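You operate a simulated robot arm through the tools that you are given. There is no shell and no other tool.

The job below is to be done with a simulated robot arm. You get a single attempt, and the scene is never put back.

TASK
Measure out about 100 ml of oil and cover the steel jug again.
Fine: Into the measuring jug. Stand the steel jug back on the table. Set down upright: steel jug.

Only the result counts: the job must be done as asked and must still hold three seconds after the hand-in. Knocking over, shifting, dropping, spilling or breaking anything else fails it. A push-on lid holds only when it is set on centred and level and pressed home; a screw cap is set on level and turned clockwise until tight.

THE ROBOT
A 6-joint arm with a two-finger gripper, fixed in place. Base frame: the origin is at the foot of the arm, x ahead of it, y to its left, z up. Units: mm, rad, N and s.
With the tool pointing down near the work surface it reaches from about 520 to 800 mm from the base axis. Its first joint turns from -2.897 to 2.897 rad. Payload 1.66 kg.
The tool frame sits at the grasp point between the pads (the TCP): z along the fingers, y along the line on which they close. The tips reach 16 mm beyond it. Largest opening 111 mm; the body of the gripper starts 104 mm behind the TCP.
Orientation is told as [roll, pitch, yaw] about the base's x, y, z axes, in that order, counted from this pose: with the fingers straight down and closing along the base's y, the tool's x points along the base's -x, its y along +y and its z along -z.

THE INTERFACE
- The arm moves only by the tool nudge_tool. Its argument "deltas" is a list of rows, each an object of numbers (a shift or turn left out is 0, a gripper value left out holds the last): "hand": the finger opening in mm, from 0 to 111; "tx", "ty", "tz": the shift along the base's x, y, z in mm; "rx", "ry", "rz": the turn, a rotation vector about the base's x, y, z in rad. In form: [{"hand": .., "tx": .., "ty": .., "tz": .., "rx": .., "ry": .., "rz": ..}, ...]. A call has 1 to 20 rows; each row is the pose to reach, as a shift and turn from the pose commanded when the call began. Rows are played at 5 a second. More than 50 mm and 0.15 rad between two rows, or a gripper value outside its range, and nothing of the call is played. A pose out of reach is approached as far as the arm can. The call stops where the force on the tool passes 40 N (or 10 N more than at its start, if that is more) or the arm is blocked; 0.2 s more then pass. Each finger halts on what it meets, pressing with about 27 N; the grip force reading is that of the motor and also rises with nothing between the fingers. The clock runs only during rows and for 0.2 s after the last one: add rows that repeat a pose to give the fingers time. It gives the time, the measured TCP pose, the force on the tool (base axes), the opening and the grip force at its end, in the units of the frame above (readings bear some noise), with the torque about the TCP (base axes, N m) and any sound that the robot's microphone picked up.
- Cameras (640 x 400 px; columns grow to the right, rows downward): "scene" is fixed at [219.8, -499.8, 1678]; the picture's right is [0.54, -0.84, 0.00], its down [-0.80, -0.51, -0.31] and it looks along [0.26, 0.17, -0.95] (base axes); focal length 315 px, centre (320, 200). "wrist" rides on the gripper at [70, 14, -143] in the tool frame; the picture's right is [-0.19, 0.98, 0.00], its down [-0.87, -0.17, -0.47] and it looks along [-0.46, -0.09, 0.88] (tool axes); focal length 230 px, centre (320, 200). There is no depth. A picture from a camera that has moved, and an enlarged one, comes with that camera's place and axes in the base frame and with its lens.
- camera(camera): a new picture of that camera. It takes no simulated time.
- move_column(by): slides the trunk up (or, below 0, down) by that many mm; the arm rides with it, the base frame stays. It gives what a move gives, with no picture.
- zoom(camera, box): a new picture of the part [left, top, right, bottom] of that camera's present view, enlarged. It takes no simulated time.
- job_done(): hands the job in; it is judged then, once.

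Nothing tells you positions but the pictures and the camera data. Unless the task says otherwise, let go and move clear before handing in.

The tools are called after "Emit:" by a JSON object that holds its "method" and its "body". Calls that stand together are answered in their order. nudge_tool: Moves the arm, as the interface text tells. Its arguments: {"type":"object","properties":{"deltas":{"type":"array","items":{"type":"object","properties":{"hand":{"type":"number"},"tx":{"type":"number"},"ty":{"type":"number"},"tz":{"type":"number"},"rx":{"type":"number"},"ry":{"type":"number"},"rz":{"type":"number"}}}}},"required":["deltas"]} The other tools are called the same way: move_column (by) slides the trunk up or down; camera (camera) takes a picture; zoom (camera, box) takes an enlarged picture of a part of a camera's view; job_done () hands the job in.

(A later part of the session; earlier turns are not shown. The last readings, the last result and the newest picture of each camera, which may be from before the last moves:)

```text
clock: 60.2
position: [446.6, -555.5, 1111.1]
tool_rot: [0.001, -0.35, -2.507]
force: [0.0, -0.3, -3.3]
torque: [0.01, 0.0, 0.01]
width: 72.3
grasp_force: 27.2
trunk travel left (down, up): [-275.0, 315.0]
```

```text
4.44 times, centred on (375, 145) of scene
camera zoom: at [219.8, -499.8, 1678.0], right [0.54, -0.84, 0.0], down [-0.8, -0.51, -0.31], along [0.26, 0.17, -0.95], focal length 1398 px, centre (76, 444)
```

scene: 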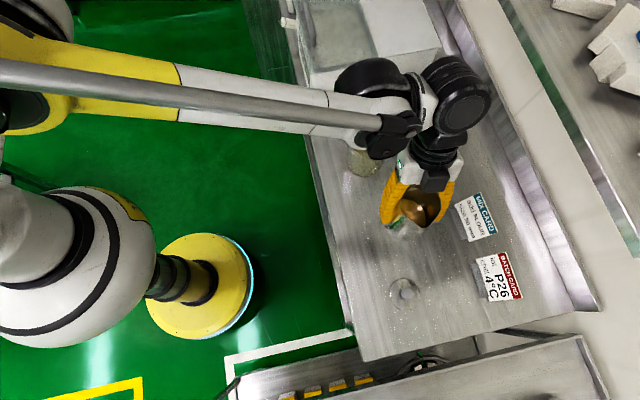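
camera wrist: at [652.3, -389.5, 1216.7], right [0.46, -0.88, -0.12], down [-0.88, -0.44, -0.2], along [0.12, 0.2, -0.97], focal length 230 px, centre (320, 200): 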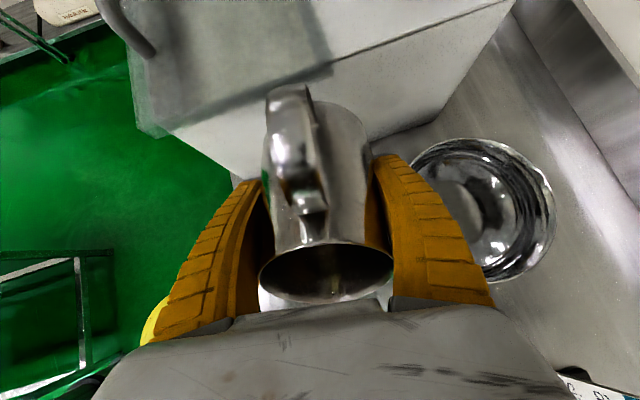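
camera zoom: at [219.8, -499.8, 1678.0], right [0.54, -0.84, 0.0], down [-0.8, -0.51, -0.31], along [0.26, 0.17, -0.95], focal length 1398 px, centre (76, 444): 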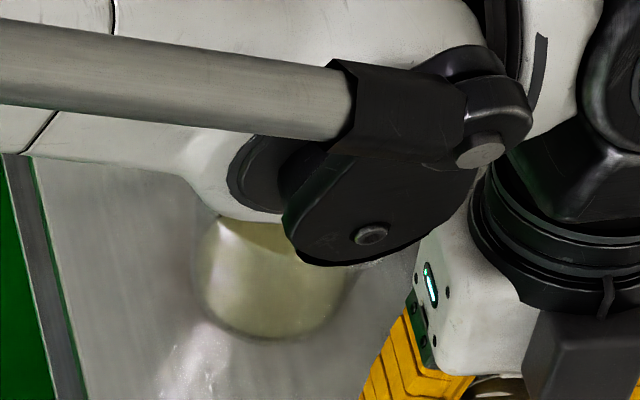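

Upright again with no drips visible. Now I'll take a batch of weight readings in this posture to compare with the initial 3.52 N.

Emit:
{"method": "nudge_tool", "body": {"deltas": [{"tz": 0}]}}

Emit:
{"method": "nudge_tool", "body": {"deltas": [{"tz": 0}]}}

Emit:
{"method": "nudge_tool", "body": {"deltas": [{"tz": 0}]}}

Emit:
{"method": "nudge_tool", "body": {"deltas": [{"tz": 0}]}}

Emit:
{"method": "nudge_tool", "body": {"deltas": [{"tz": 0}]}}

Emit:
{"method": "nudge_tool", "body": {"deltas": [{"tz": 0}]}}

Emit:
{"method": "nudge_tool", "body": {"deltas": [{"tz": 0}]}}

Emit:
{"method": "nudge_tool", "body": {"deltas": [{"tz": 0}]}}

Emit:
{"method": "nudge_tool", "body": {"deltas": [{"tz": 0}]}}

Emit:
{"method": "nudge_tool", "body": {"deltas": [{"tz": 0}]}}

Emit:
{"method": "nudge_tool", "body": {"deltas": [{"tz": 0}]}}

Emit:
{"method": "nudge_tool", "body": {"deltas": [{"tz": 0}]}}

Emit:
{"method": "nudge_tool", "body": {"deltas": [{"tz": 0}]}}

Emit:
{"method": "nudge_tool", "body": {"deltas": [{"tz": 0}]}}

Emit:
{"method": "nudge_tool", "body": {"deltas": [{"tz": 0}]}}

Emit:
{"method": "nudge_tool", "body": {"deltas": [{"tz": 0}]}}

```text
clock: 60.6
position: [447.6, -555.1, 1110.3]
tool_rot: [0.0, -0.349, -2.507]
force: [0.0, 0.2, -3.1]
torque: [0.03, -0.02, 0.01]
width: 72.3
grasp_force: 27.1
trunk travel left (down, up): [-275.0, 315.0]
```

```text
clock: 61.0
position: [446.2, -555.0, 1110.0]
tool_rot: [0.001, -0.349, -2.505]
force: [0.0, -0.7, -2.9]
torque: [0.01, 0.0, -0.01]
width: 72.3
grasp_force: 27.2
trunk travel left (down, up): [-275.0, 315.0]
```

```text
clock: 61.4
position: [446.6, -555.7, 1111.2]
tool_rot: [0.001, -0.349, -2.508]
force: [-0.4, -0.5, -3.8]
torque: [-0.01, 0.02, 0.02]
width: 72.3
grasp_force: 27.1
trunk travel left (down, up): [-275.0, 315.0]
```

```text
clock: 61.8
position: [447.6, -555.6, 1110.6]
tool_rot: [-0.001, -0.35, -2.507]
force: [-0.9, 0.1, -3.1]
torque: [-0.01, -0.02, 0.01]
width: 72.1
grasp_force: 27.0
trunk travel left (down, up): [-275.0, 315.0]
```

```text
clock: 62.2
position: [447.0, -555.7, 1110.6]
tool_rot: [-0.002, -0.349, -2.507]
force: [0.4, 0.0, -3.7]
torque: [0.0, 0.0, 0.0]
width: 72.1
grasp_force: 27.0
trunk travel left (down, up): [-275.0, 315.0]
```

```text
clock: 62.6
position: [447.1, -556.1, 1110.2]
tool_rot: [0.0, -0.348, -2.506]
force: [-0.3, 0.1, -2.5]
torque: [-0.02, 0.01, -0.02]
width: 72.1
grasp_force: 27.6
trunk travel left (down, up): [-275.0, 315.0]
```

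```text
clock: 63.0
position: [446.7, -555.1, 1111.3]
tool_rot: [0.0, -0.35, -2.506]
force: [-0.2, 0.0, -2.9]
torque: [0.0, 0.0, 0.0]
width: 72.3
grasp_force: 27.4
trunk travel left (down, up): [-275.0, 315.0]
```

```text
clock: 63.4
position: [447.2, -555.5, 1110.9]
tool_rot: [0.0, -0.349, -2.506]
force: [-0.1, -0.3, -2.9]
torque: [-0.01, 0.01, -0.03]
width: 71.8
grasp_force: 27.3
trunk travel left (down, up): [-275.0, 315.0]
```

```text
clock: 63.8
position: [447.5, -555.3, 1111.7]
tool_rot: [-0.001, -0.35, -2.505]
force: [-0.4, 0.1, -2.8]
torque: [0.0, 0.05, 0.01]
width: 72.1
grasp_force: 27.2
trunk travel left (down, up): [-275.0, 315.0]
```

```text
clock: 64.2
position: [446.6, -555.8, 1110.0]
tool_rot: [0.001, -0.348, -2.506]
force: [0.2, 0.2, -3.0]
torque: [-0.03, 0.03, -0.03]
width: 72.3
grasp_force: 27.3
trunk travel left (down, up): [-275.0, 315.0]
```

```text
clock: 64.6
position: [446.8, -555.9, 1110.3]
tool_rot: [-0.001, -0.35, -2.505]
force: [0.6, 0.7, -3.8]
torque: [-0.04, 0.04, -0.02]
width: 72.2
grasp_force: 26.6
trunk travel left (down, up): [-275.0, 315.0]
```

```text
clock: 65.0
position: [445.8, -556.1, 1110.6]
tool_rot: [-0.002, -0.349, -2.507]
force: [-0.9, -0.1, -2.8]
torque: [0.02, -0.01, 0.0]
width: 72.3
grasp_force: 27.0
trunk travel left (down, up): [-275.0, 315.0]
```

```text
clock: 65.4
position: [446.7, -556.5, 1111.7]
tool_rot: [0.002, -0.349, -2.505]
force: [0.8, -0.3, -3.7]
torque: [-0.03, -0.01, 0.01]
width: 72.3
grasp_force: 27.3
trunk travel left (down, up): [-275.0, 315.0]
```

```text
clock: 65.8
position: [447.2, -555.8, 1111.6]
tool_rot: [0.0, -0.35, -2.507]
force: [0.2, -0.2, -3.1]
torque: [0.01, 0.0, 0.01]
width: 72.2
grasp_force: 27.2
trunk travel left (down, up): [-275.0, 315.0]
```

```text
clock: 66.2
position: [446.2, -556.0, 1110.8]
tool_rot: [-0.001, -0.35, -2.506]
force: [-0.8, -0.3, -3.7]
torque: [0.0, 0.01, -0.01]
width: 72.1
grasp_force: 26.9
trunk travel left (down, up): [-275.0, 315.0]
```

```text
clock: 66.6
position: [446.6, -554.2, 1111.9]
tool_rot: [0.0, -0.349, -2.507]
force: [0.3, -0.2, -4.3]
torque: [0.01, -0.01, 0.03]
width: 72.1
grasp_force: 26.6
trunk travel left (down, up): [-275.0, 315.0]
```

By weight about 57±16 ml has been poured, and by geometry about 60–70 ml, which fits my tilt model. I'll go back and pour about 35 ml more by tilting to roughly 74.5°.

Emit:
{"method": "nudge_tool", "body": {"deltas": [{"rx": 0.077, "ry": -0.105}, {"rx": 0.155, "ry": -0.211}, {"rx": 0.232, "ry": -0.317}, {"rx": 0.31, "ry": -0.423}, {"rx": 0.387, "ry": -0.529}, {"rx": 0.465, "ry": -0.635}, {"rx": 0.547, "ry": -0.746}, {"rx": 0.547, "ry": -0.746}]}}

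Emit:
{"method": "nudge_tool", "body": {"deltas": [{"tx": 20, "ty": 17}, {"tx": 50, "ty": 44}, {"tx": 80, "ty": 70}, {"tx": 110, "ty": 97}, {"tx": 140, "ty": 123}, {"tx": 170, "ty": 150}, {"tx": 200, "ty": 176}, {"tx": 220, "ty": 194}, {"tx": 227, "ty": 200}, {"tx": 227, "ty": 200, "tz": -20}, {"tx": 227, "ty": 200, "tz": -50}, {"tx": 227, "ty": 200, "tz": -50}]}}

Emit:
{"method": "zoom", "body": {"camera": "wrist", "box": [245, 220, 405, 320]}}

Emit:
{"method": "zoom", "body": {"camera": "scene", "box": [352, 138, 382, 180]}}

```text
clock: 68.4
position: [446.1, -554.8, 1112.7]
tool_rot: [-0.001, 0.579, -2.506]
force: [0.3, -1.0, -3.5]
torque: [-0.01, 0.04, 0.0]
width: 72.1
grasp_force: 27.3
trunk travel left (down, up): [-275.0, 315.0]
```

```text
clock: 71.0
position: [674.0, -355.5, 1061.5]
tool_rot: [0.002, 0.575, -2.506]
force: [-0.1, 1.0, -3.4]
torque: [-0.02, 0.0, 0.02]
width: 72.3
grasp_force: 27.7
trunk travel left (down, up): [-275.0, 315.0]
```

```text
4.00 times, centred on (325, 270) of wrist
camera zoom: at [667.4, -378.4, 1220.8], right [0.45, -0.89, -0.1], down [-0.89, -0.45, -0.08], along [0.02, 0.13, -0.99], focal length 920 px, centre (300, -80)
```

zoom: 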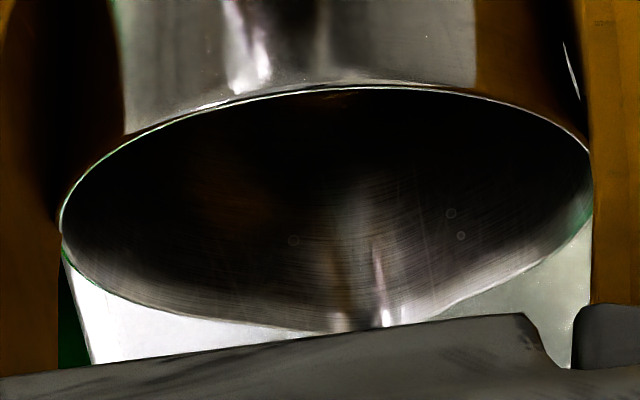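

```text
9.52 times, centred on (367, 159) of scene
camera zoom: at [219.8, -499.8, 1678.0], right [0.54, -0.84, 0.0], down [-0.8, -0.51, -0.31], along [0.26, 0.17, -0.95], focal length 2996 px, centre (-128, 590)
```

zoom: 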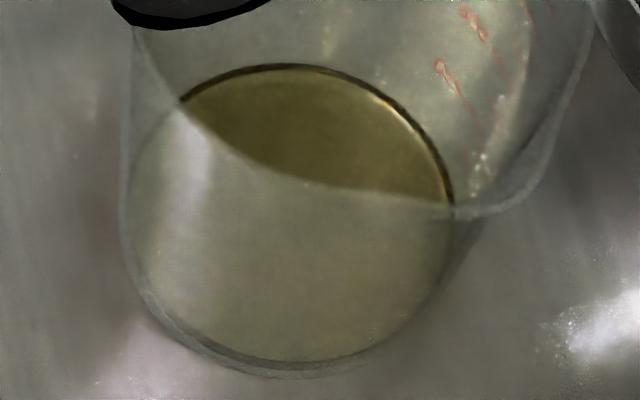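

The jug is back over the measuring jug. Now I'll tilt to about 74.5°, hold about 2 s and return.

Emit:
{"method": "nudge_tool", "body": {"deltas": [{"rx": 0.074, "ry": -0.101}, {"rx": 0.148, "ry": -0.202}, {"rx": 0.19, "ry": -0.26}, {"rx": 0.2217, "ry": -0.3028}, {"rx": 0.2217, "ry": -0.3028}, {"rx": 0.2217, "ry": -0.3028}, {"rx": 0.2217, "ry": -0.3028}]}}

Emit:
{"method": "zoom", "body": {"camera": "wrist", "box": [245, 220, 405, 320]}}

Emit:
{"method": "nudge_tool", "body": {"deltas": [{"tz": 0}, {"tz": 0}, {"tz": 0}, {"tz": 0}, {"tz": 0}, {"rx": -0.074, "ry": 0.101}, {"rx": -0.148, "ry": 0.202}, {"rx": -0.2217, "ry": 0.3028}, {"rx": -0.2217, "ry": 0.3028}, {"rx": -0.2217, "ry": 0.3028}, {"rx": -0.2217, "ry": 0.3028}]}}

Emit:
{"method": "zoom", "body": {"camera": "scene", "box": [352, 138, 382, 180]}}

Emit:
{"method": "zoom", "body": {"camera": "wrist", "box": [245, 220, 405, 320]}}

```text
clock: 72.6
position: [674.5, -355.7, 1061.0]
tool_rot: [0.005, 0.952, -2.506]
force: [-0.7, 0.1, -2.8]
torque: [-0.03, 0.02, 0.02]
width: 72.2
grasp_force: 27.0
trunk travel left (down, up): [-275.0, 315.0]
```

```text
4.00 times, centred on (325, 270) of wrist
camera zoom: at [622.2, -411.2, 1201.9], right [0.49, -0.86, -0.15], down [-0.81, -0.39, -0.43], along [0.31, 0.34, -0.89], focal length 920 px, centre (300, -80)
```

zoom: 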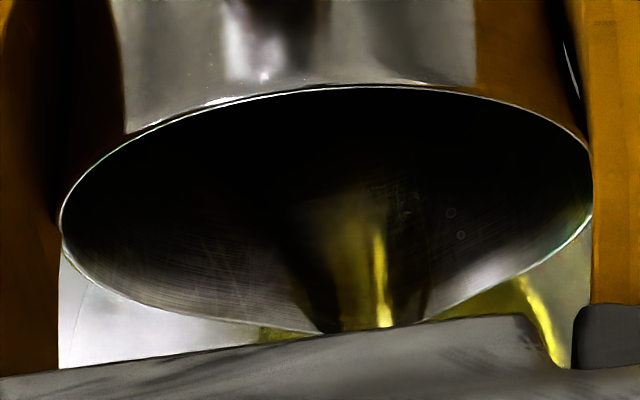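

```text
clock: 75.0
position: [673.6, -354.9, 1061.0]
tool_rot: [0.003, 0.576, -2.506]
force: [-0.1, -1.0, -2.2]
torque: [0.01, 0.0, -0.01]
width: 72.0
grasp_force: 26.5
trunk travel left (down, up): [-275.0, 315.0]
```

```text
9.52 times, centred on (367, 159) of scene
camera zoom: at [219.8, -499.8, 1678.0], right [0.54, -0.84, 0.0], down [-0.8, -0.51, -0.31], along [0.26, 0.17, -0.95], focal length 2996 px, centre (-128, 590)
```

zoom: 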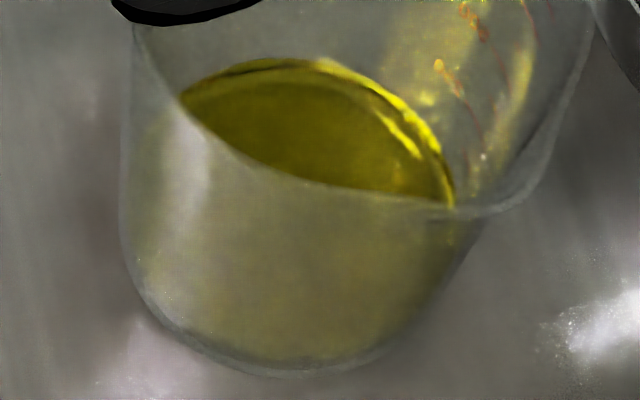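

```text
4.00 times, centred on (325, 270) of wrist
camera zoom: at [668.1, -377.6, 1220.2], right [0.45, -0.89, -0.1], down [-0.89, -0.45, -0.08], along [0.02, 0.13, -0.99], focal length 920 px, centre (300, -80)
```

zoom: 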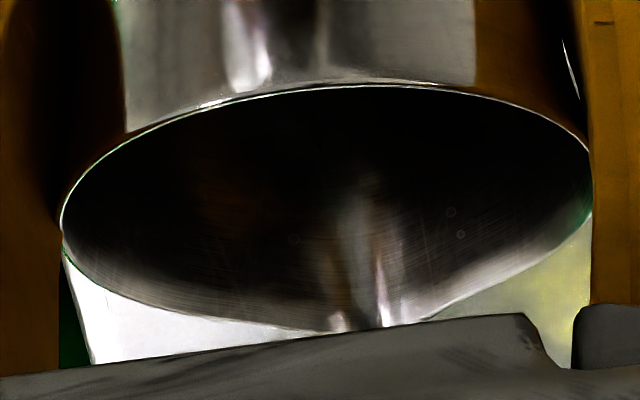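

More oil is in and the surface is still settling. I'll wait and read the weight and level again.

Emit:
{"method": "nudge_tool", "body": {"deltas": [{"tz": 0}, {"tz": 0}, {"tz": 0}, {"tz": 0}]}}

Emit:
{"method": "nudge_tool", "body": {"deltas": [{"tz": 0}]}}

Emit:
{"method": "nudge_tool", "body": {"deltas": [{"tz": 0}]}}

Emit:
{"method": "nudge_tool", "body": {"deltas": [{"tz": 0}]}}

Emit:
{"method": "nudge_tool", "body": {"deltas": [{"tz": 0}]}}

Emit:
{"method": "nudge_tool", "body": {"deltas": [{"tz": 0}]}}

Emit:
{"method": "nudge_tool", "body": {"deltas": [{"tz": 0}]}}

Emit:
{"method": "nudge_tool", "body": {"deltas": [{"tz": 0}]}}

Emit:
{"method": "nudge_tool", "body": {"deltas": [{"tz": 0}]}}

Emit:
{"method": "zoom", "body": {"camera": "scene", "box": [352, 138, 382, 180]}}

```text
clock: 76.0
position: [675.4, -355.6, 1060.6]
tool_rot: [0.001, 0.576, -2.507]
force: [-0.5, -0.2, -2.3]
torque: [-0.03, 0.02, 0.06]
width: 72.3
grasp_force: 26.9
trunk travel left (down, up): [-275.0, 315.0]
```

```text
clock: 76.4
position: [676.4, -355.8, 1061.6]
tool_rot: [0.002, 0.578, -2.506]
force: [-0.5, -0.8, -3.2]
torque: [-0.01, 0.01, -0.03]
width: 72.2
grasp_force: 27.2
trunk travel left (down, up): [-275.0, 315.0]
```

```text
clock: 76.8
position: [674.8, -353.9, 1061.5]
tool_rot: [0.001, 0.576, -2.506]
force: [-0.4, 0.2, -1.1]
torque: [-0.01, 0.01, -0.02]
width: 72.1
grasp_force: 27.2
trunk travel left (down, up): [-275.0, 315.0]
```

```text
clock: 77.2
position: [674.3, -354.4, 1060.3]
tool_rot: [0.001, 0.576, -2.506]
force: [0.1, 0.2, -2.3]
torque: [-0.01, 0.01, 0.01]
width: 72.0
grasp_force: 27.2
trunk travel left (down, up): [-275.0, 315.0]
```

```text
clock: 77.6
position: [676.1, -356.2, 1060.9]
tool_rot: [0.004, 0.575, -2.506]
force: [-0.1, 0.3, -3.0]
torque: [0.01, 0.01, -0.01]
width: 72.3
grasp_force: 27.0
trunk travel left (down, up): [-275.0, 315.0]
```

```text
clock: 78.0
position: [674.2, -354.4, 1061.3]
tool_rot: [0.002, 0.577, -2.505]
force: [-0.8, 0.1, -2.4]
torque: [-0.02, 0.01, 0.0]
width: 72.1
grasp_force: 27.4
trunk travel left (down, up): [-275.0, 315.0]
```

```text
clock: 78.4
position: [674.4, -354.7, 1060.4]
tool_rot: [0.001, 0.577, -2.508]
force: [-0.7, 0.3, -3.4]
torque: [-0.05, 0.0, -0.01]
width: 72.2
grasp_force: 26.7
trunk travel left (down, up): [-275.0, 315.0]
```

```text
clock: 78.8
position: [674.1, -354.9, 1061.2]
tool_rot: [0.001, 0.576, -2.505]
force: [-0.6, 0.3, -2.4]
torque: [-0.02, 0.01, -0.02]
width: 72.3
grasp_force: 26.8
trunk travel left (down, up): [-275.0, 315.0]
```

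```text
clock: 79.2
position: [674.8, -354.4, 1061.8]
tool_rot: [0.002, 0.576, -2.506]
force: [1.0, -0.1, -2.9]
torque: [-0.04, 0.01, 0.0]
width: 72.0
grasp_force: 26.9
trunk travel left (down, up): [-275.0, 315.0]
```

```text
9.52 times, centred on (367, 159) of scene
camera zoom: at [219.8, -499.8, 1678.0], right [0.54, -0.84, 0.0], down [-0.8, -0.51, -0.31], along [0.26, 0.17, -0.95], focal length 2996 px, centre (-128, 590)
```

zoom: 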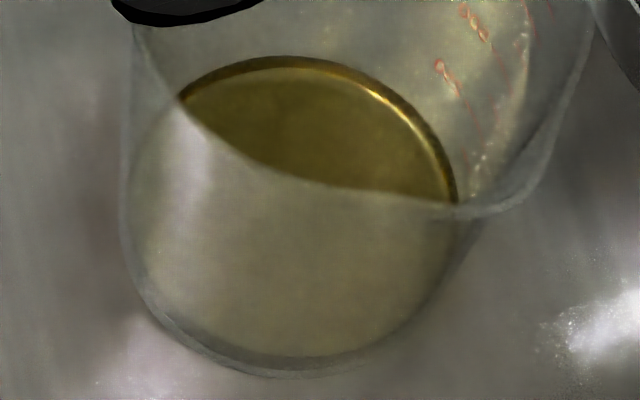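

Emit:
{"method": "zoom", "body": {"camera": "scene", "box": [358, 140, 376, 152]}}

Emit:
{"method": "zoom", "body": {"camera": "scene", "box": [362, 168, 378, 180]}}

Emit:
{"method": "zoom", "body": {"camera": "scene", "box": [368, 138, 386, 164]}}

```text
16.00 times, centred on (367, 146) of scene
camera zoom: at [219.8, -499.8, 1678.0], right [0.54, -0.84, 0.0], down [-0.8, -0.51, -0.31], along [0.26, 0.17, -0.95], focal length 5033 px, centre (-432, 1064)
```

zoom: 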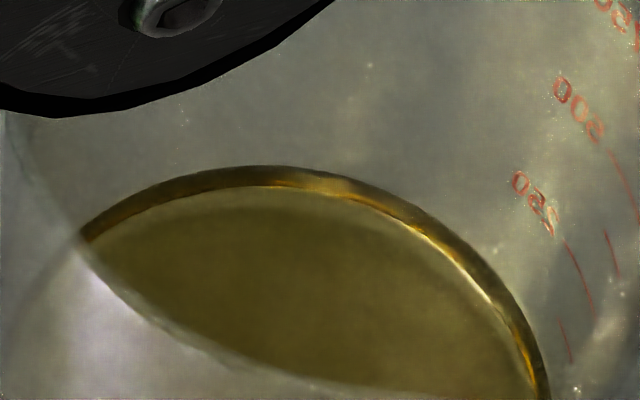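

```text
16.00 times, centred on (370, 174) of scene
camera zoom: at [219.8, -499.8, 1678.0], right [0.54, -0.84, 0.0], down [-0.8, -0.51, -0.31], along [0.26, 0.17, -0.95], focal length 5033 px, centre (-480, 616)
```

zoom: 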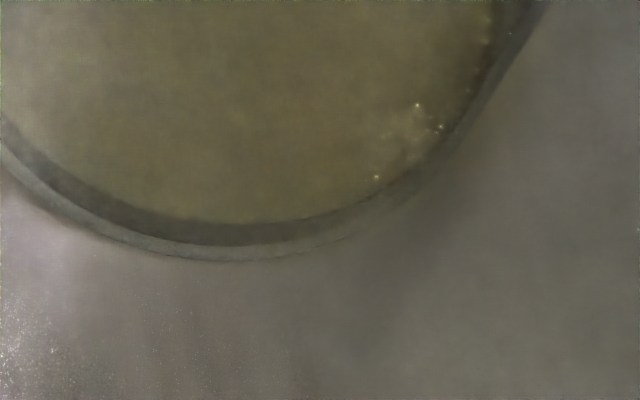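

```text
15.38 times, centred on (377, 151) of scene
camera zoom: at [219.8, -499.8, 1678.0], right [0.54, -0.84, 0.0], down [-0.8, -0.51, -0.31], along [0.26, 0.17, -0.95], focal length 4839 px, centre (-557, 954)
```

zoom: 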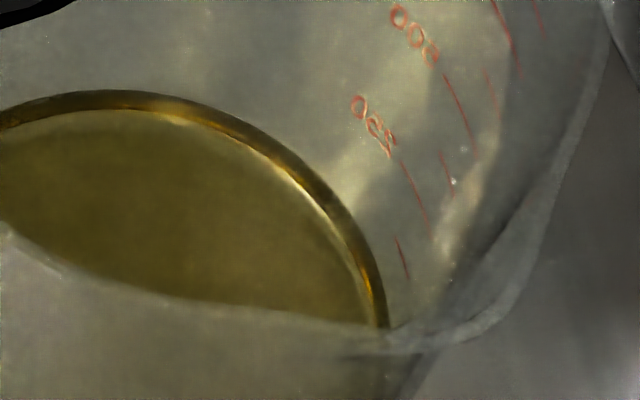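

The ticks are now legible, with the 125 ml tick a little above the oil line and the exact amount still to be confirmed. I'll set the steel jug back down at its original spot, then use the wrist camera for a low-angle reading.

Emit:
{"method": "nudge_tool", "body": {"deltas": [{"tz": 20}, {"tz": 50}, {"tx": -18, "ty": -16, "tz": 50}, {"tx": -46, "ty": -41, "tz": 50}, {"tx": -76, "ty": -68, "tz": 50}, {"tx": -106, "ty": -95, "tz": 50}, {"tx": -136, "ty": -122, "tz": 50}, {"tx": -166, "ty": -149, "tz": 50}, {"tx": -196, "ty": -175, "tz": 50}, {"tx": -220, "ty": -195, "tz": 50}, {"tx": -227, "ty": -200, "tz": 50}, {"tx": -227, "ty": -200, "tz": 50}]}}

Emit:
{"method": "nudge_tool", "body": {"deltas": [{"rx": -0.077, "ry": 0.105}, {"rx": -0.155, "ry": 0.211}, {"rx": -0.232, "ry": 0.317}, {"rx": -0.31, "ry": 0.423}, {"rx": -0.387, "ry": 0.529}, {"rx": -0.465, "ry": 0.635}, {"rx": -0.547, "ry": 0.746}, {"rx": -0.547, "ry": 0.746}, {"rx": -0.547, "ry": 0.746}]}}

Emit:
{"method": "nudge_tool", "body": {"deltas": [{"tz": 0}]}}

Emit:
{"method": "nudge_tool", "body": {"deltas": [{"tz": 0}]}}

Emit:
{"method": "nudge_tool", "body": {"deltas": [{"tz": 0}]}}

Emit:
{"method": "nudge_tool", "body": {"deltas": [{"tz": 0}]}}

Emit:
{"method": "nudge_tool", "body": {"deltas": [{"tz": 0}]}}

Emit:
{"method": "nudge_tool", "body": {"deltas": [{"tz": 0}]}}

Emit:
{"method": "nudge_tool", "body": {"deltas": [{"tz": 0}]}}

Emit:
{"method": "nudge_tool", "body": {"deltas": [{"tz": 0}]}}

Emit:
{"method": "nudge_tool", "body": {"deltas": [{"tz": 0}]}}

Emit:
{"method": "nudge_tool", "body": {"deltas": [{"tz": 0}]}}

Emit:
{"method": "nudge_tool", "body": {"deltas": [{"tz": 0}]}}

Emit:
{"method": "nudge_tool", "body": {"deltas": [{"tz": 0}]}}

Emit:
{"method": "camera", "body": {"camera": "wrist"}}

Emit:
{"method": "camera", "body": {"camera": "scene"}}

```text
clock: 81.8
position: [449.4, -555.5, 1112.8]
tool_rot: [0.003, 0.576, -2.506]
force: [-0.6, -0.2, -2.6]
torque: [0.0, 0.03, 0.03]
width: 72.3
grasp_force: 27.3
trunk travel left (down, up): [-275.0, 315.0]
```

```text
clock: 83.8
position: [448.5, -555.8, 1110.3]
tool_rot: [-0.001, -0.348, -2.506]
force: [0.3, -0.1, -2.5]
torque: [-0.02, 0.01, 0.01]
width: 72.1
grasp_force: 27.2
trunk travel left (down, up): [-275.0, 315.0]
```

```text
clock: 84.2
position: [447.8, -556.0, 1111.0]
tool_rot: [-0.001, -0.351, -2.507]
force: [-0.8, -0.3, -2.8]
torque: [0.0, 0.01, -0.01]
width: 72.1
grasp_force: 27.3
trunk travel left (down, up): [-275.0, 315.0]
```

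```text
clock: 84.6
position: [448.4, -555.0, 1110.7]
tool_rot: [0.0, -0.351, -2.507]
force: [0.6, 0.5, -2.5]
torque: [-0.01, -0.02, 0.01]
width: 71.9
grasp_force: 26.7
trunk travel left (down, up): [-275.0, 315.0]
```

```text
clock: 85.0
position: [447.7, -555.4, 1110.4]
tool_rot: [-0.001, -0.347, -2.506]
force: [0.1, 1.1, -2.9]
torque: [-0.03, -0.01, 0.02]
width: 72.2
grasp_force: 26.7
trunk travel left (down, up): [-275.0, 315.0]
```

```text
clock: 85.4
position: [446.8, -555.1, 1110.9]
tool_rot: [-0.001, -0.348, -2.506]
force: [-0.2, -0.3, -3.8]
torque: [-0.01, -0.01, 0.0]
width: 71.9
grasp_force: 27.1
trunk travel left (down, up): [-275.0, 315.0]
```

```text
clock: 85.8
position: [448.0, -555.1, 1110.7]
tool_rot: [0.0, -0.35, -2.507]
force: [-0.2, -0.1, -3.3]
torque: [-0.02, 0.01, -0.02]
width: 72.1
grasp_force: 27.4
trunk travel left (down, up): [-275.0, 315.0]
```

```text
clock: 86.2
position: [447.0, -554.9, 1110.7]
tool_rot: [-0.001, -0.349, -2.506]
force: [-0.2, 1.0, -3.1]
torque: [0.0, -0.03, 0.01]
width: 72.1
grasp_force: 27.6
trunk travel left (down, up): [-275.0, 315.0]
```

```text
clock: 86.6
position: [448.4, -555.1, 1110.5]
tool_rot: [0.0, -0.35, -2.506]
force: [-1.0, 0.9, -2.3]
torque: [0.01, 0.02, 0.04]
width: 71.9
grasp_force: 26.9
trunk travel left (down, up): [-275.0, 315.0]
```

```text
clock: 87.0
position: [446.7, -555.2, 1111.2]
tool_rot: [-0.001, -0.351, -2.506]
force: [0.3, 0.0, -2.7]
torque: [0.01, 0.01, 0.0]
width: 72.2
grasp_force: 26.4
trunk travel left (down, up): [-275.0, 315.0]
```

```text
clock: 87.4
position: [447.3, -556.2, 1110.6]
tool_rot: [0.001, -0.35, -2.507]
force: [0.8, -0.3, -3.1]
torque: [-0.03, 0.01, 0.01]
width: 71.9
grasp_force: 27.0
trunk travel left (down, up): [-275.0, 315.0]
```

```text
clock: 87.8
position: [447.8, -555.3, 1110.7]
tool_rot: [-0.002, -0.347, -2.505]
force: [0.2, -0.8, -2.4]
torque: [-0.01, 0.0, 0.02]
width: 72.5
grasp_force: 26.6
trunk travel left (down, up): [-275.0, 315.0]
```

```text
clock: 88.2
position: [448.7, -555.4, 1111.0]
tool_rot: [-0.001, -0.348, -2.506]
force: [-1.2, -0.2, -3.2]
torque: [0.01, 0.01, 0.0]
width: 72.1
grasp_force: 27.1
trunk travel left (down, up): [-275.0, 315.0]
```

```text
clock: 88.6
position: [448.3, -555.1, 1111.0]
tool_rot: [0.001, -0.349, -2.506]
force: [-0.8, 0.0, -2.8]
torque: [0.03, 0.0, 0.0]
width: 72.3
grasp_force: 27.2
trunk travel left (down, up): [-275.0, 315.0]
```

```text
taken
camera wrist: at [548.9, -498.9, 1222.9], right [0.44, -0.9, 0.06], down [-0.62, -0.25, 0.74], along [-0.65, -0.36, -0.67], focal length 230 px, centre (320, 200)
```

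wrist: 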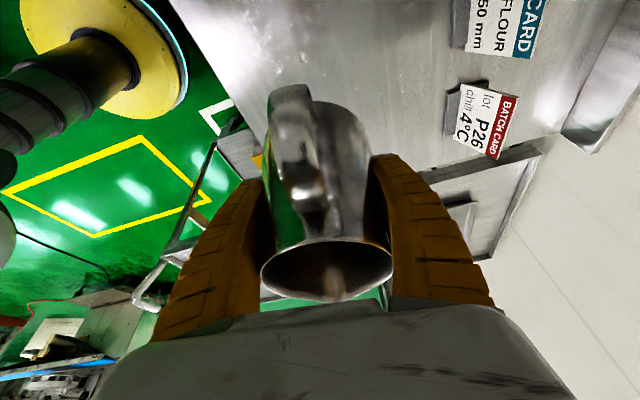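

```text
taken
```

scene: 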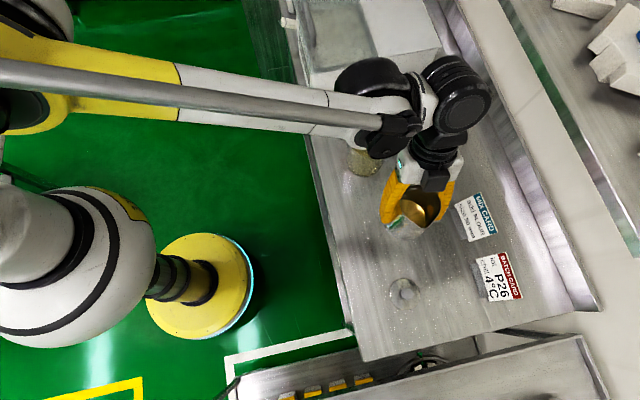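

Averaging all the weights, about 100–107 ml has been poured, consistent with the tilt model. I'll now lower the jug to its original spot, slowly at the end.

Emit:
{"method": "nudge_tool", "body": {"deltas": [{"tz": -25}, {"tz": -60}, {"tz": -95}, {"tz": -130}, {"tz": -160}, {"tz": -180}, {"tz": -192}, {"tz": -197}, {"tz": -197}]}}

Emit:
{"method": "nudge_tool", "body": {"deltas": [{"tz": -1.5}, {"tz": -3}, {"tz": -4.5}, {"tz": -6}, {"tz": -6}]}}

Emit:
{"method": "camera", "body": {"camera": "wrist"}}

```text
clock: 90.6
position: [445.7, -554.6, 914.8]
tool_rot: [0.0, -0.348, -2.506]
force: [-0.6, 0.0, -2.9]
torque: [0.02, 0.0, -0.01]
width: 72.3
grasp_force: 26.5
trunk travel left (down, up): [-275.0, 315.0]
```

```text
clock: 91.8
position: [446.8, -554.9, 909.5]
tool_rot: [0.003, -0.35, -2.507]
force: [6.0, -7.3, 19.2]
torque: [-0.23, -0.1, 0.06]
width: 72.4
grasp_force: 26.7
trunk travel left (down, up): [-275.0, 315.0]
```

```text
taken
camera wrist: at [547.4, -498.3, 1021.2], right [0.44, -0.9, 0.07], down [-0.62, -0.25, 0.74], along [-0.65, -0.37, -0.67], focal length 230 px, centre (320, 200)
```

wrist: 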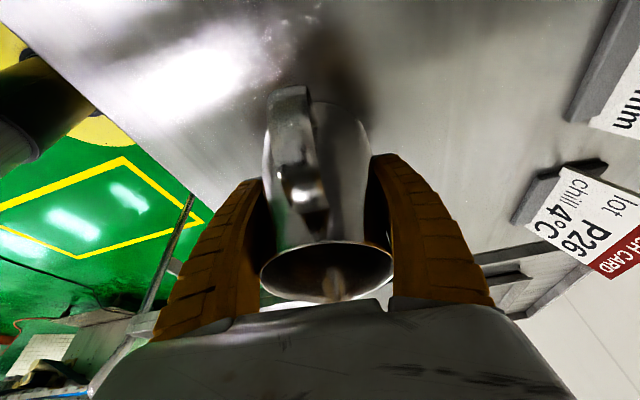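

The jug is touching the table with about 19 N. I'll ease off 1.5 mm, open gently, and back out along the tool axis.

Emit:
{"method": "nudge_tool", "body": {"deltas": [{"tz": 1}, {"tz": 1.5}, {"tz": 1.5}]}}

Emit:
{"method": "nudge_tool", "body": {"deltas": [{"hand": 76}, {"hand": 82}, {"hand": 90}, {"hand": 100}, {"hand": 110}, {"hand": 110}]}}

Emit:
{"method": "camera", "body": {"camera": "wrist"}}

```text
clock: 92.6
position: [446.6, -554.7, 908.1]
tool_rot: [0.0, -0.35, -2.507]
force: [-2.1, -1.3, 5.9]
torque: [-0.4, 0.04, -0.08]
width: 72.4
grasp_force: 27.2
trunk travel left (down, up): [-275.0, 315.0]
```

```text
clock: 94.0
position: [446.9, -555.7, 909.0]
tool_rot: [0.0, -0.351, -2.509]
force: [0.3, 0.2, 0.2]
torque: [0.04, 0.02, 0.02]
width: 109.9
grasp_force: 0.1
trunk travel left (down, up): [-275.0, 315.0]
```

```text
taken
camera wrist: at [548.4, -498.5, 1021.3], right [0.44, -0.9, 0.07], down [-0.62, -0.25, 0.74], along [-0.65, -0.36, -0.67], focal length 230 px, centre (320, 200)
```

wrist: 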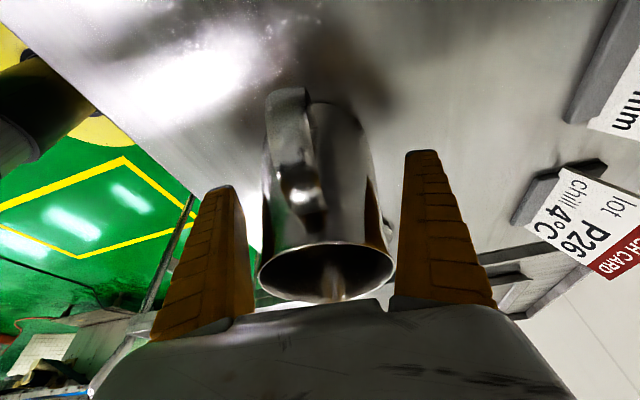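

The jug is standing upright. I'll back out along the tool axis, level the tool and then look at the measuring jug.

Emit:
{"method": "nudge_tool", "body": {"deltas": [{"tx": 6, "ty": 4.5, "tz": 20}, {"tx": 12, "ty": 9, "tz": 42}, {"tx": 20, "ty": 14.5, "tz": 68}, {"tx": 28, "ty": 20.5, "tz": 95}, {"tx": 36, "ty": 26.3, "tz": 122}, {"tx": 36, "ty": 26.3, "tz": 165}, {"tx": 36, "ty": 26.3, "tz": 200}, {"tx": 36, "ty": 26.3, "tz": 200, "rx": 0.069, "ry": -0.094}, {"tx": 36, "ty": 26.3, "tz": 200, "rx": 0.137, "ry": -0.188}, {"tx": 36, "ty": 26.3, "tz": 200, "rx": 0.206, "ry": -0.2816}, {"tx": 36, "ty": 26.3, "tz": 200, "rx": 0.206, "ry": -0.2816}]}}

Emit:
{"method": "camera", "body": {"camera": "wrist"}}

Emit:
{"method": "camera", "body": {"camera": "scene"}}

```text
clock: 96.4
position: [482.9, -528.3, 1108.8]
tool_rot: [0.0, 0.001, -2.508]
force: [-0.4, -0.3, 0.0]
torque: [-0.03, 0.03, 0.02]
width: 110.2
grasp_force: 0.1
trunk travel left (down, up): [-275.0, 315.0]
```

```text
taken
camera wrist: at [547.9, -498.4, 1253.9], right [0.43, -0.9, 0.0], down [-0.8, -0.38, 0.47], along [-0.42, -0.2, -0.88], focal length 230 px, centre (320, 200)
```

wrist: 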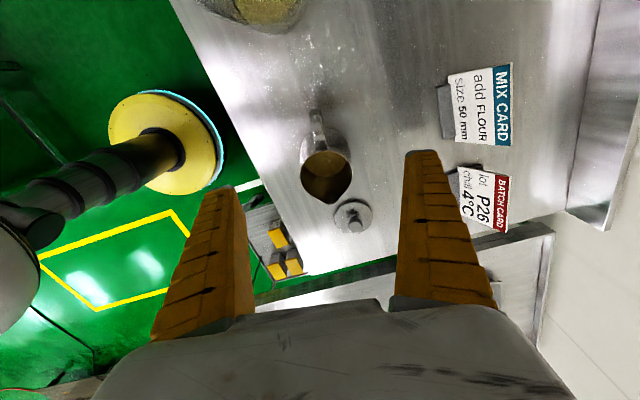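

```text
taken
```

scene: 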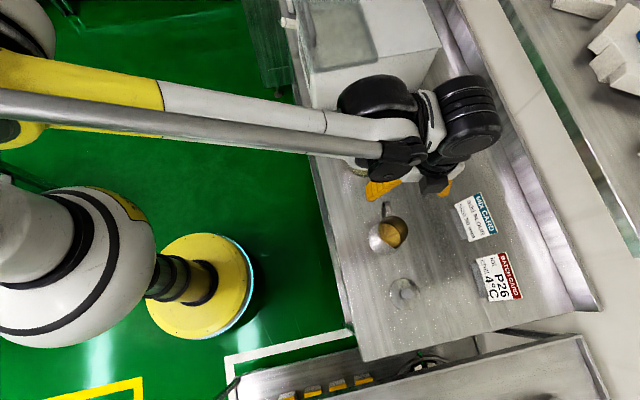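

The steel jug stands on the table and everything looks clean. Now I'll reposition the wrist camera for a lower-angle look at the measuring jug's ticks and oil line.

Emit:
{"method": "nudge_tool", "body": {"deltas": [{"rz": 0.1395, "tx": 0, "ty": 5}, {"rz": 0.279, "tx": 0, "ty": 15}, {"rz": 0.4185, "tx": 0, "ty": 30}, {"rz": 0.558, "tx": 0, "ty": 50}, {"rz": 0.6975, "tx": 5, "ty": 70}, {"rz": 0.837, "tx": 10, "ty": 90}, {"rz": 0.9765, "tx": 15, "ty": 110}, {"rz": 1.116, "tx": 20, "ty": 130}, {"rz": 1.2555, "tx": 25, "ty": 150}, {"rz": 1.395, "tx": 30, "ty": 170}, {"rz": 1.5345, "tx": 35, "ty": 190}, {"rz": 1.674, "tx": 40, "ty": 205}, {"rz": 1.81, "tx": 42, "ty": 219}, {"rz": 1.81, "tx": 42, "ty": 219}]}}

Emit:
{"method": "nudge_tool", "body": {"deltas": [{"rx": -0.079, "ry": -0.094}, {"rx": -0.157, "ry": -0.187}, {"rx": -0.236, "ry": -0.281}, {"rx": -0.314, "ry": -0.374}, {"rx": -0.393, "ry": -0.468}, {"rx": -0.393, "ry": -0.468, "tz": -40}, {"rx": -0.393, "ry": -0.468, "tz": -80}, {"rx": -0.393, "ry": -0.468, "tz": -120}, {"rx": -0.393, "ry": -0.468, "tz": -120}]}}

Emit:
{"method": "camera", "body": {"camera": "wrist"}}

Emit:
{"method": "camera", "body": {"camera": "scene"}}

```text
clock: 99.4
position: [525.2, -307.5, 1110.6]
tool_rot: [0.002, 0.001, -0.697]
force: [-0.1, 0.4, 0.1]
torque: [-0.01, 0.01, -0.01]
width: 110.3
grasp_force: 0.0
trunk travel left (down, up): [-275.0, 315.0]
```

```text
clock: 101.4
position: [529.5, -312.4, 996.4]
tool_rot: [-0.001, -0.61, -0.696]
force: [-0.4, 0.1, 0.1]
torque: [0.0, 0.02, 0.0]
width: 109.9
grasp_force: 0.0
out of reach, approached as far as the arm can: row 8, 9
trunk travel left (down, up): [-275.0, 315.0]
```

```text
taken
camera wrist: at [433.0, -212.9, 1075.3], right [0.75, 0.65, 0.11], down [0.23, -0.41, 0.88], along [0.62, -0.64, -0.46], focal length 230 px, centre (320, 200)
```

wrist: 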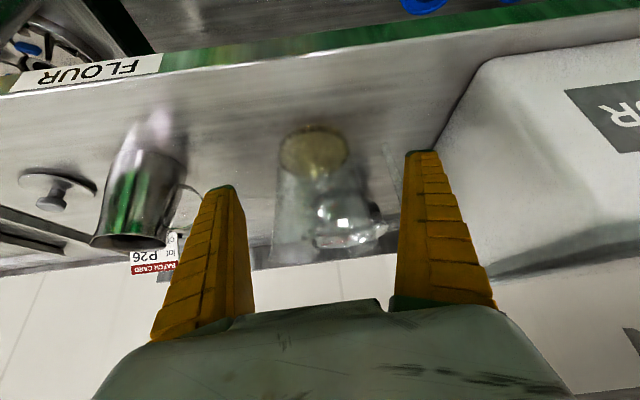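

```text
taken
```

scene: 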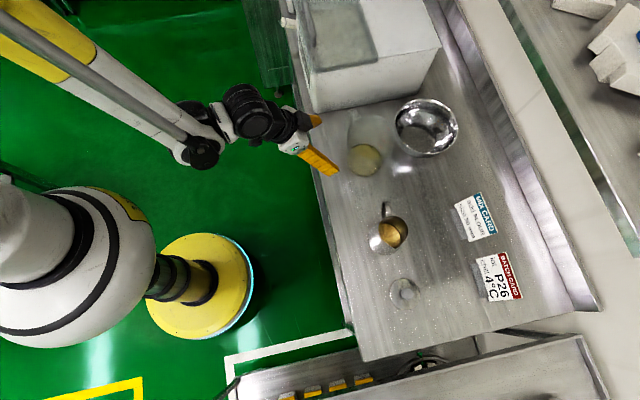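

Now both cameras have a clear view of the measuring jug. I'll zoom in on each.

Emit:
{"method": "zoom", "body": {"camera": "wrist", "box": [260, 110, 400, 260]}}

Emit:
{"method": "zoom", "body": {"camera": "wrist", "box": [270, 115, 360, 185]}}

Emit:
{"method": "zoom", "body": {"camera": "scene", "box": [335, 95, 410, 185]}}

Emit:
{"method": "zoom", "body": {"camera": "scene", "box": [345, 135, 385, 180]}}

```text
2.67 times, centred on (330, 185) of wrist
camera zoom: at [433.0, -212.9, 1075.3], right [0.75, 0.65, 0.11], down [0.23, -0.41, 0.88], along [0.62, -0.64, -0.46], focal length 614 px, centre (293, 240)
```

zoom: 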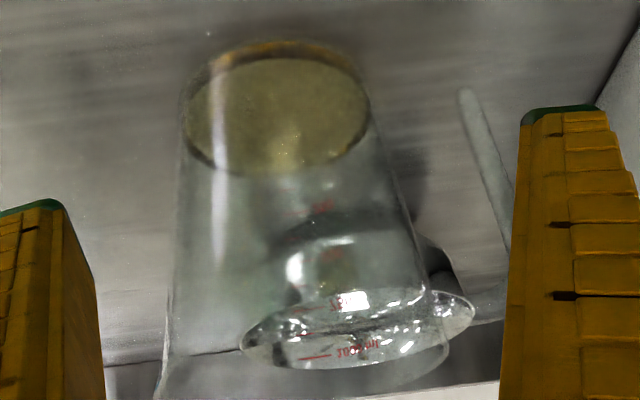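

```text
5.71 times, centred on (315, 150) of wrist
camera zoom: at [433.0, -212.9, 1075.3], right [0.75, 0.65, 0.11], down [0.23, -0.41, 0.88], along [0.62, -0.64, -0.46], focal length 1315 px, centre (349, 486)
```

zoom: 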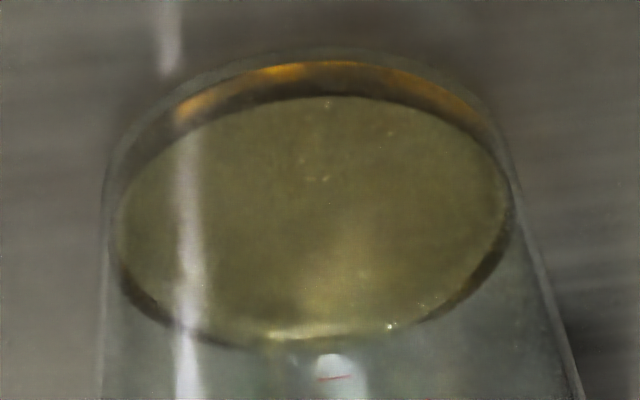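

```text
4.44 times, centred on (372, 140) of scene
camera zoom: at [219.8, -499.8, 1678.0], right [0.54, -0.84, 0.0], down [-0.8, -0.51, -0.31], along [0.26, 0.17, -0.95], focal length 1398 px, centre (87, 467)
```

zoom: 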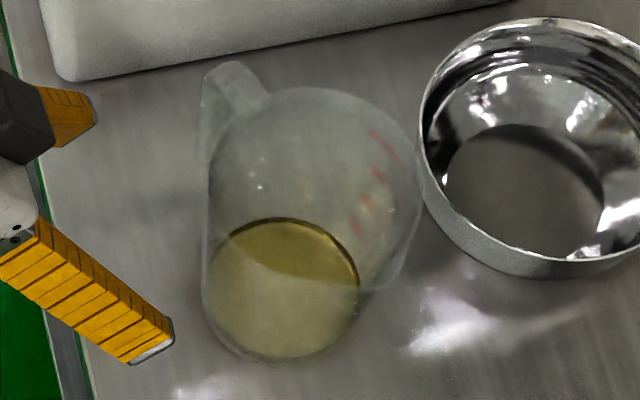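

```text
8.89 times, centred on (365, 158) of scene
camera zoom: at [219.8, -499.8, 1678.0], right [0.54, -0.84, 0.0], down [-0.8, -0.51, -0.31], along [0.26, 0.17, -0.95], focal length 2796 px, centre (-80, 578)
```

zoom: 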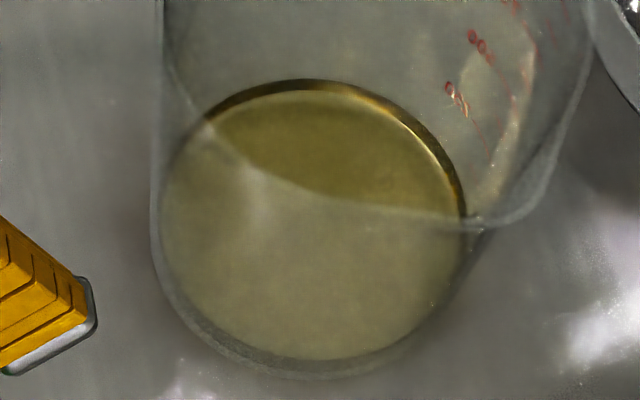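

Emit:
{"method": "zoom", "body": {"camera": "wrist", "box": [285, 165, 345, 200]}}

Emit:
{"method": "zoom", "body": {"camera": "wrist", "box": [295, 115, 335, 140]}}

Emit:
{"method": "zoom", "body": {"camera": "wrist", "box": [325, 140, 365, 180]}}

Emit:
{"method": "zoom", "body": {"camera": "scene", "box": [355, 108, 385, 126]}}

```text
10.67 times, centred on (315, 182) of wrist
camera zoom: at [433.0, -212.9, 1075.3], right [0.75, 0.65, 0.11], down [0.23, -0.41, 0.88], along [0.62, -0.64, -0.46], focal length 2454 px, centre (373, 387)
```

zoom: 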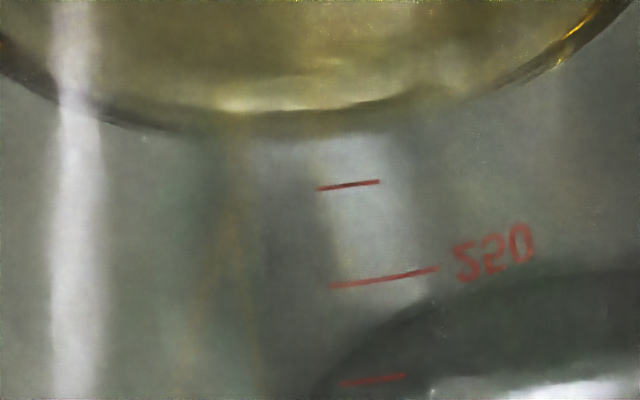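

```text
16.00 times, centred on (315, 128) of wrist
camera zoom: at [433.0, -212.9, 1075.3], right [0.75, 0.65, 0.11], down [0.23, -0.41, 0.88], along [0.62, -0.64, -0.46], focal length 3681 px, centre (400, 1360)
```

zoom: 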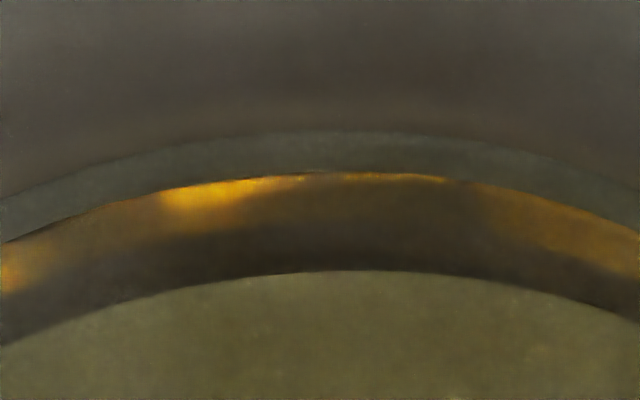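

```text
10.00 times, centred on (345, 160) of wrist
camera zoom: at [433.0, -212.9, 1075.3], right [0.75, 0.65, 0.11], down [0.23, -0.41, 0.88], along [0.62, -0.64, -0.46], focal length 2301 px, centre (70, 600)
```

zoom: 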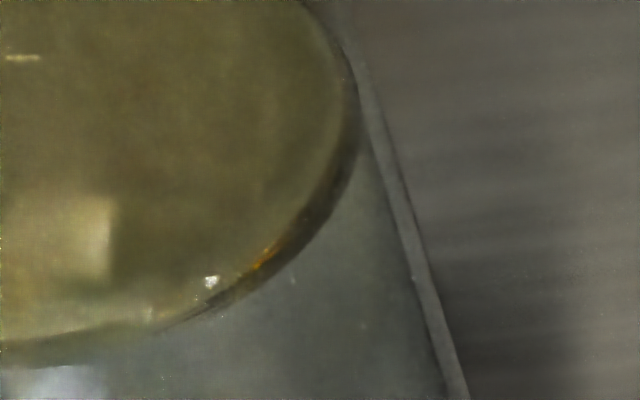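

```text
16.00 times, centred on (370, 117) of scene
camera zoom: at [219.8, -499.8, 1678.0], right [0.54, -0.84, 0.0], down [-0.8, -0.51, -0.31], along [0.26, 0.17, -0.95], focal length 5033 px, centre (-480, 1528)
```

zoom: 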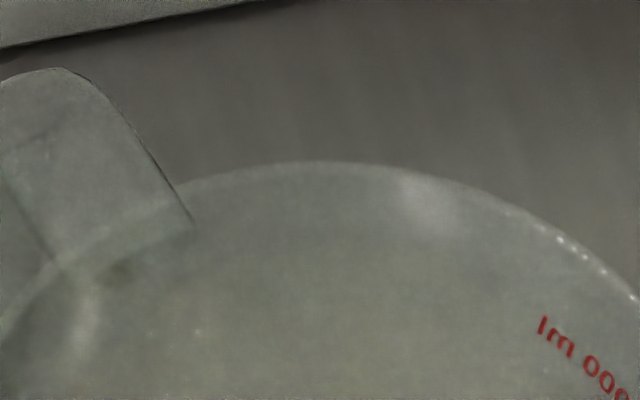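

From the tick spacing the oil is about 70 ml (near-side depth also gives 70–80), so roughly 30 ml more is needed. I'll return the tool to the steel jug and grip it again as before.

Emit:
{"method": "nudge_tool", "body": {"deltas": [{"tz": 40}, {"tz": 80}, {"tz": 120}, {"tz": 120, "rx": 0.079, "ry": 0.094}, {"tz": 120, "rx": 0.157, "ry": 0.187}, {"tz": 120, "rx": 0.236, "ry": 0.281}, {"tz": 120, "rx": 0.314, "ry": 0.374}, {"tz": 120, "rx": 0.393, "ry": 0.468}, {"tz": 120, "rx": 0.393, "ry": 0.468}]}}

Emit:
{"method": "nudge_tool", "body": {"deltas": [{"rz": -0.1395, "tx": 0, "ty": -14}, {"rz": -0.279, "tx": -2, "ty": -29}, {"rz": -0.4185, "tx": -7, "ty": -49}, {"rz": -0.558, "tx": -12, "ty": -69}, {"rz": -0.6975, "tx": -17, "ty": -89}, {"rz": -0.837, "tx": -22, "ty": -109}, {"rz": -0.9765, "tx": -27, "ty": -129}, {"rz": -1.116, "tx": -32, "ty": -149}, {"rz": -1.2555, "tx": -37, "ty": -169}, {"rz": -1.395, "tx": -42, "ty": -189}, {"rz": -1.5345, "tx": -42, "ty": -204}, {"rz": -1.674, "tx": -42, "ty": -214}, {"rz": -1.81, "tx": -42, "ty": -219}, {"rz": -1.81, "tx": -42, "ty": -219}]}}

Emit:
{"method": "camera", "body": {"camera": "wrist"}}

Emit:
{"method": "zoom", "body": {"camera": "wrist", "box": [270, 100, 390, 260]}}

Emit:
{"method": "zoom", "body": {"camera": "scene", "box": [340, 180, 440, 310]}}

```text
clock: 103.4
position: [530.6, -313.4, 1116.6]
tool_rot: [0.003, 0.003, -0.698]
force: [-0.1, 0.0, 0.1]
torque: [-0.02, 0.04, 0.04]
width: 110.1
grasp_force: 0.1
trunk travel left (down, up): [-275.0, 315.0]
```

```text
clock: 106.4
position: [488.4, -532.2, 1116.2]
tool_rot: [0.003, 0.0, -2.509]
force: [-0.8, -0.2, -0.6]
torque: [-0.02, 0.01, -0.01]
width: 110.1
grasp_force: 0.1
trunk travel left (down, up): [-275.0, 315.0]
```

```text
taken
camera wrist: at [553.7, -501.8, 1260.4], right [0.43, -0.9, 0.0], down [-0.8, -0.38, 0.47], along [-0.43, -0.2, -0.88], focal length 230 px, centre (320, 200)
```

wrist: 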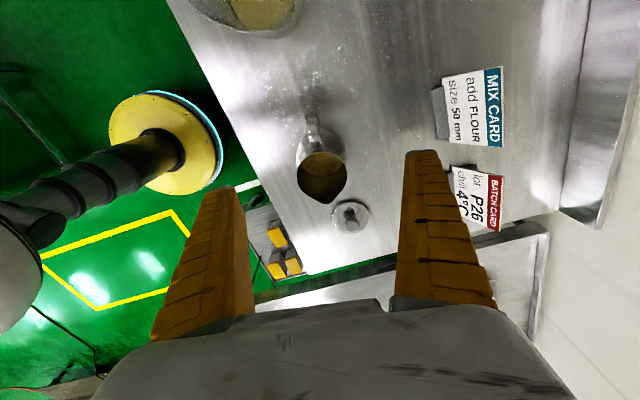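

```text
2.50 times, centred on (330, 180) of wrist
camera zoom: at [553.7, -501.8, 1260.4], right [0.43, -0.9, 0.0], down [-0.8, -0.38, 0.47], along [-0.43, -0.2, -0.88], focal length 575 px, centre (295, 250)
```

zoom: 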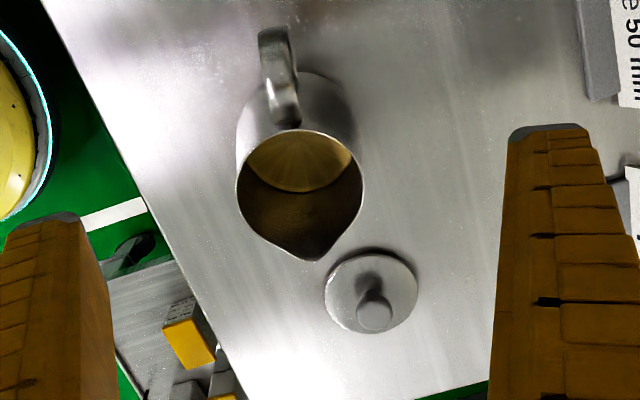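

```text
3.08 times, centred on (390, 245) of scene
camera zoom: at [219.8, -499.8, 1678.0], right [0.54, -0.84, 0.0], down [-0.8, -0.51, -0.31], along [0.26, 0.17, -0.95], focal length 968 px, centre (105, 62)
```

zoom: 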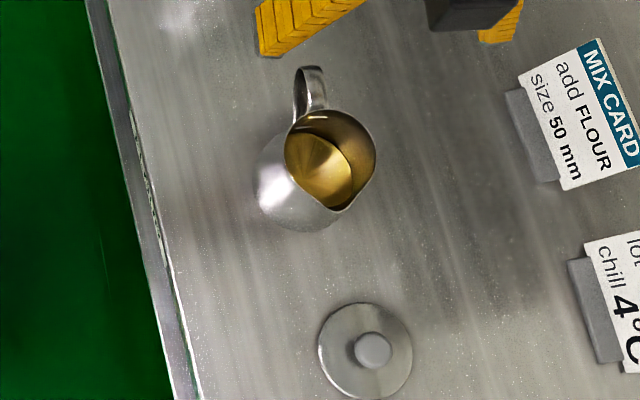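

The jug stands at about (445.7,-556) with its spout near 218°. I'll make the same 20° approach as before.

Emit:
{"method": "nudge_tool", "body": {"deltas": [{"rx": -0.07, "ry": 0.093, "rz": 0.01}, {"rx": -0.141, "ry": 0.185, "rz": 0.02}, {"rx": -0.211, "ry": 0.278, "rz": 0.03}, {"rx": -0.211, "ry": 0.278, "rz": 0.03, "tx": -7.7, "ty": 3.6, "tz": -40}, {"rx": -0.211, "ry": 0.278, "rz": 0.03, "tx": -7.7, "ty": 3.6, "tz": -86}, {"rx": -0.211, "ry": 0.278, "rz": 0.03, "tx": -7.7, "ty": 3.6, "tz": -86}]}}

Emit:
{"method": "zoom", "body": {"camera": "wrist", "box": [250, 60, 400, 240]}}

```text
clock: 107.8
position: [480.4, -528.0, 1031.5]
tool_rot: [0.003, -0.349, -2.478]
force: [-1.5, 0.0, -0.3]
torque: [-0.03, 0.05, -0.01]
width: 110.1
grasp_force: 0.0
trunk travel left (down, up): [-275.0, 315.0]
```

```text
2.22 times, centred on (325, 150) of wrist
camera zoom: at [580.0, -467.5, 1143.7], right [0.47, -0.88, 0.07], down [-0.62, -0.27, 0.74], along [-0.63, -0.38, -0.67], focal length 511 px, centre (309, 311)
```

zoom: 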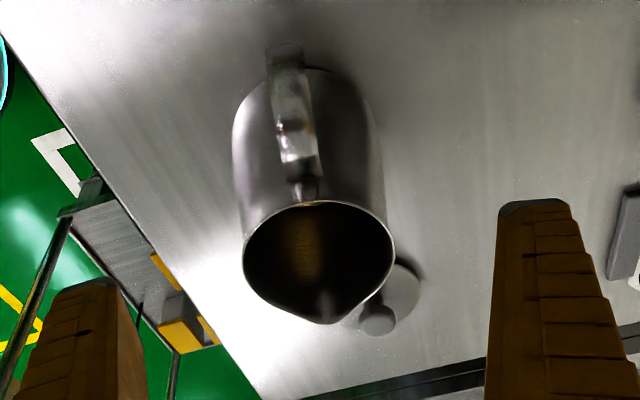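

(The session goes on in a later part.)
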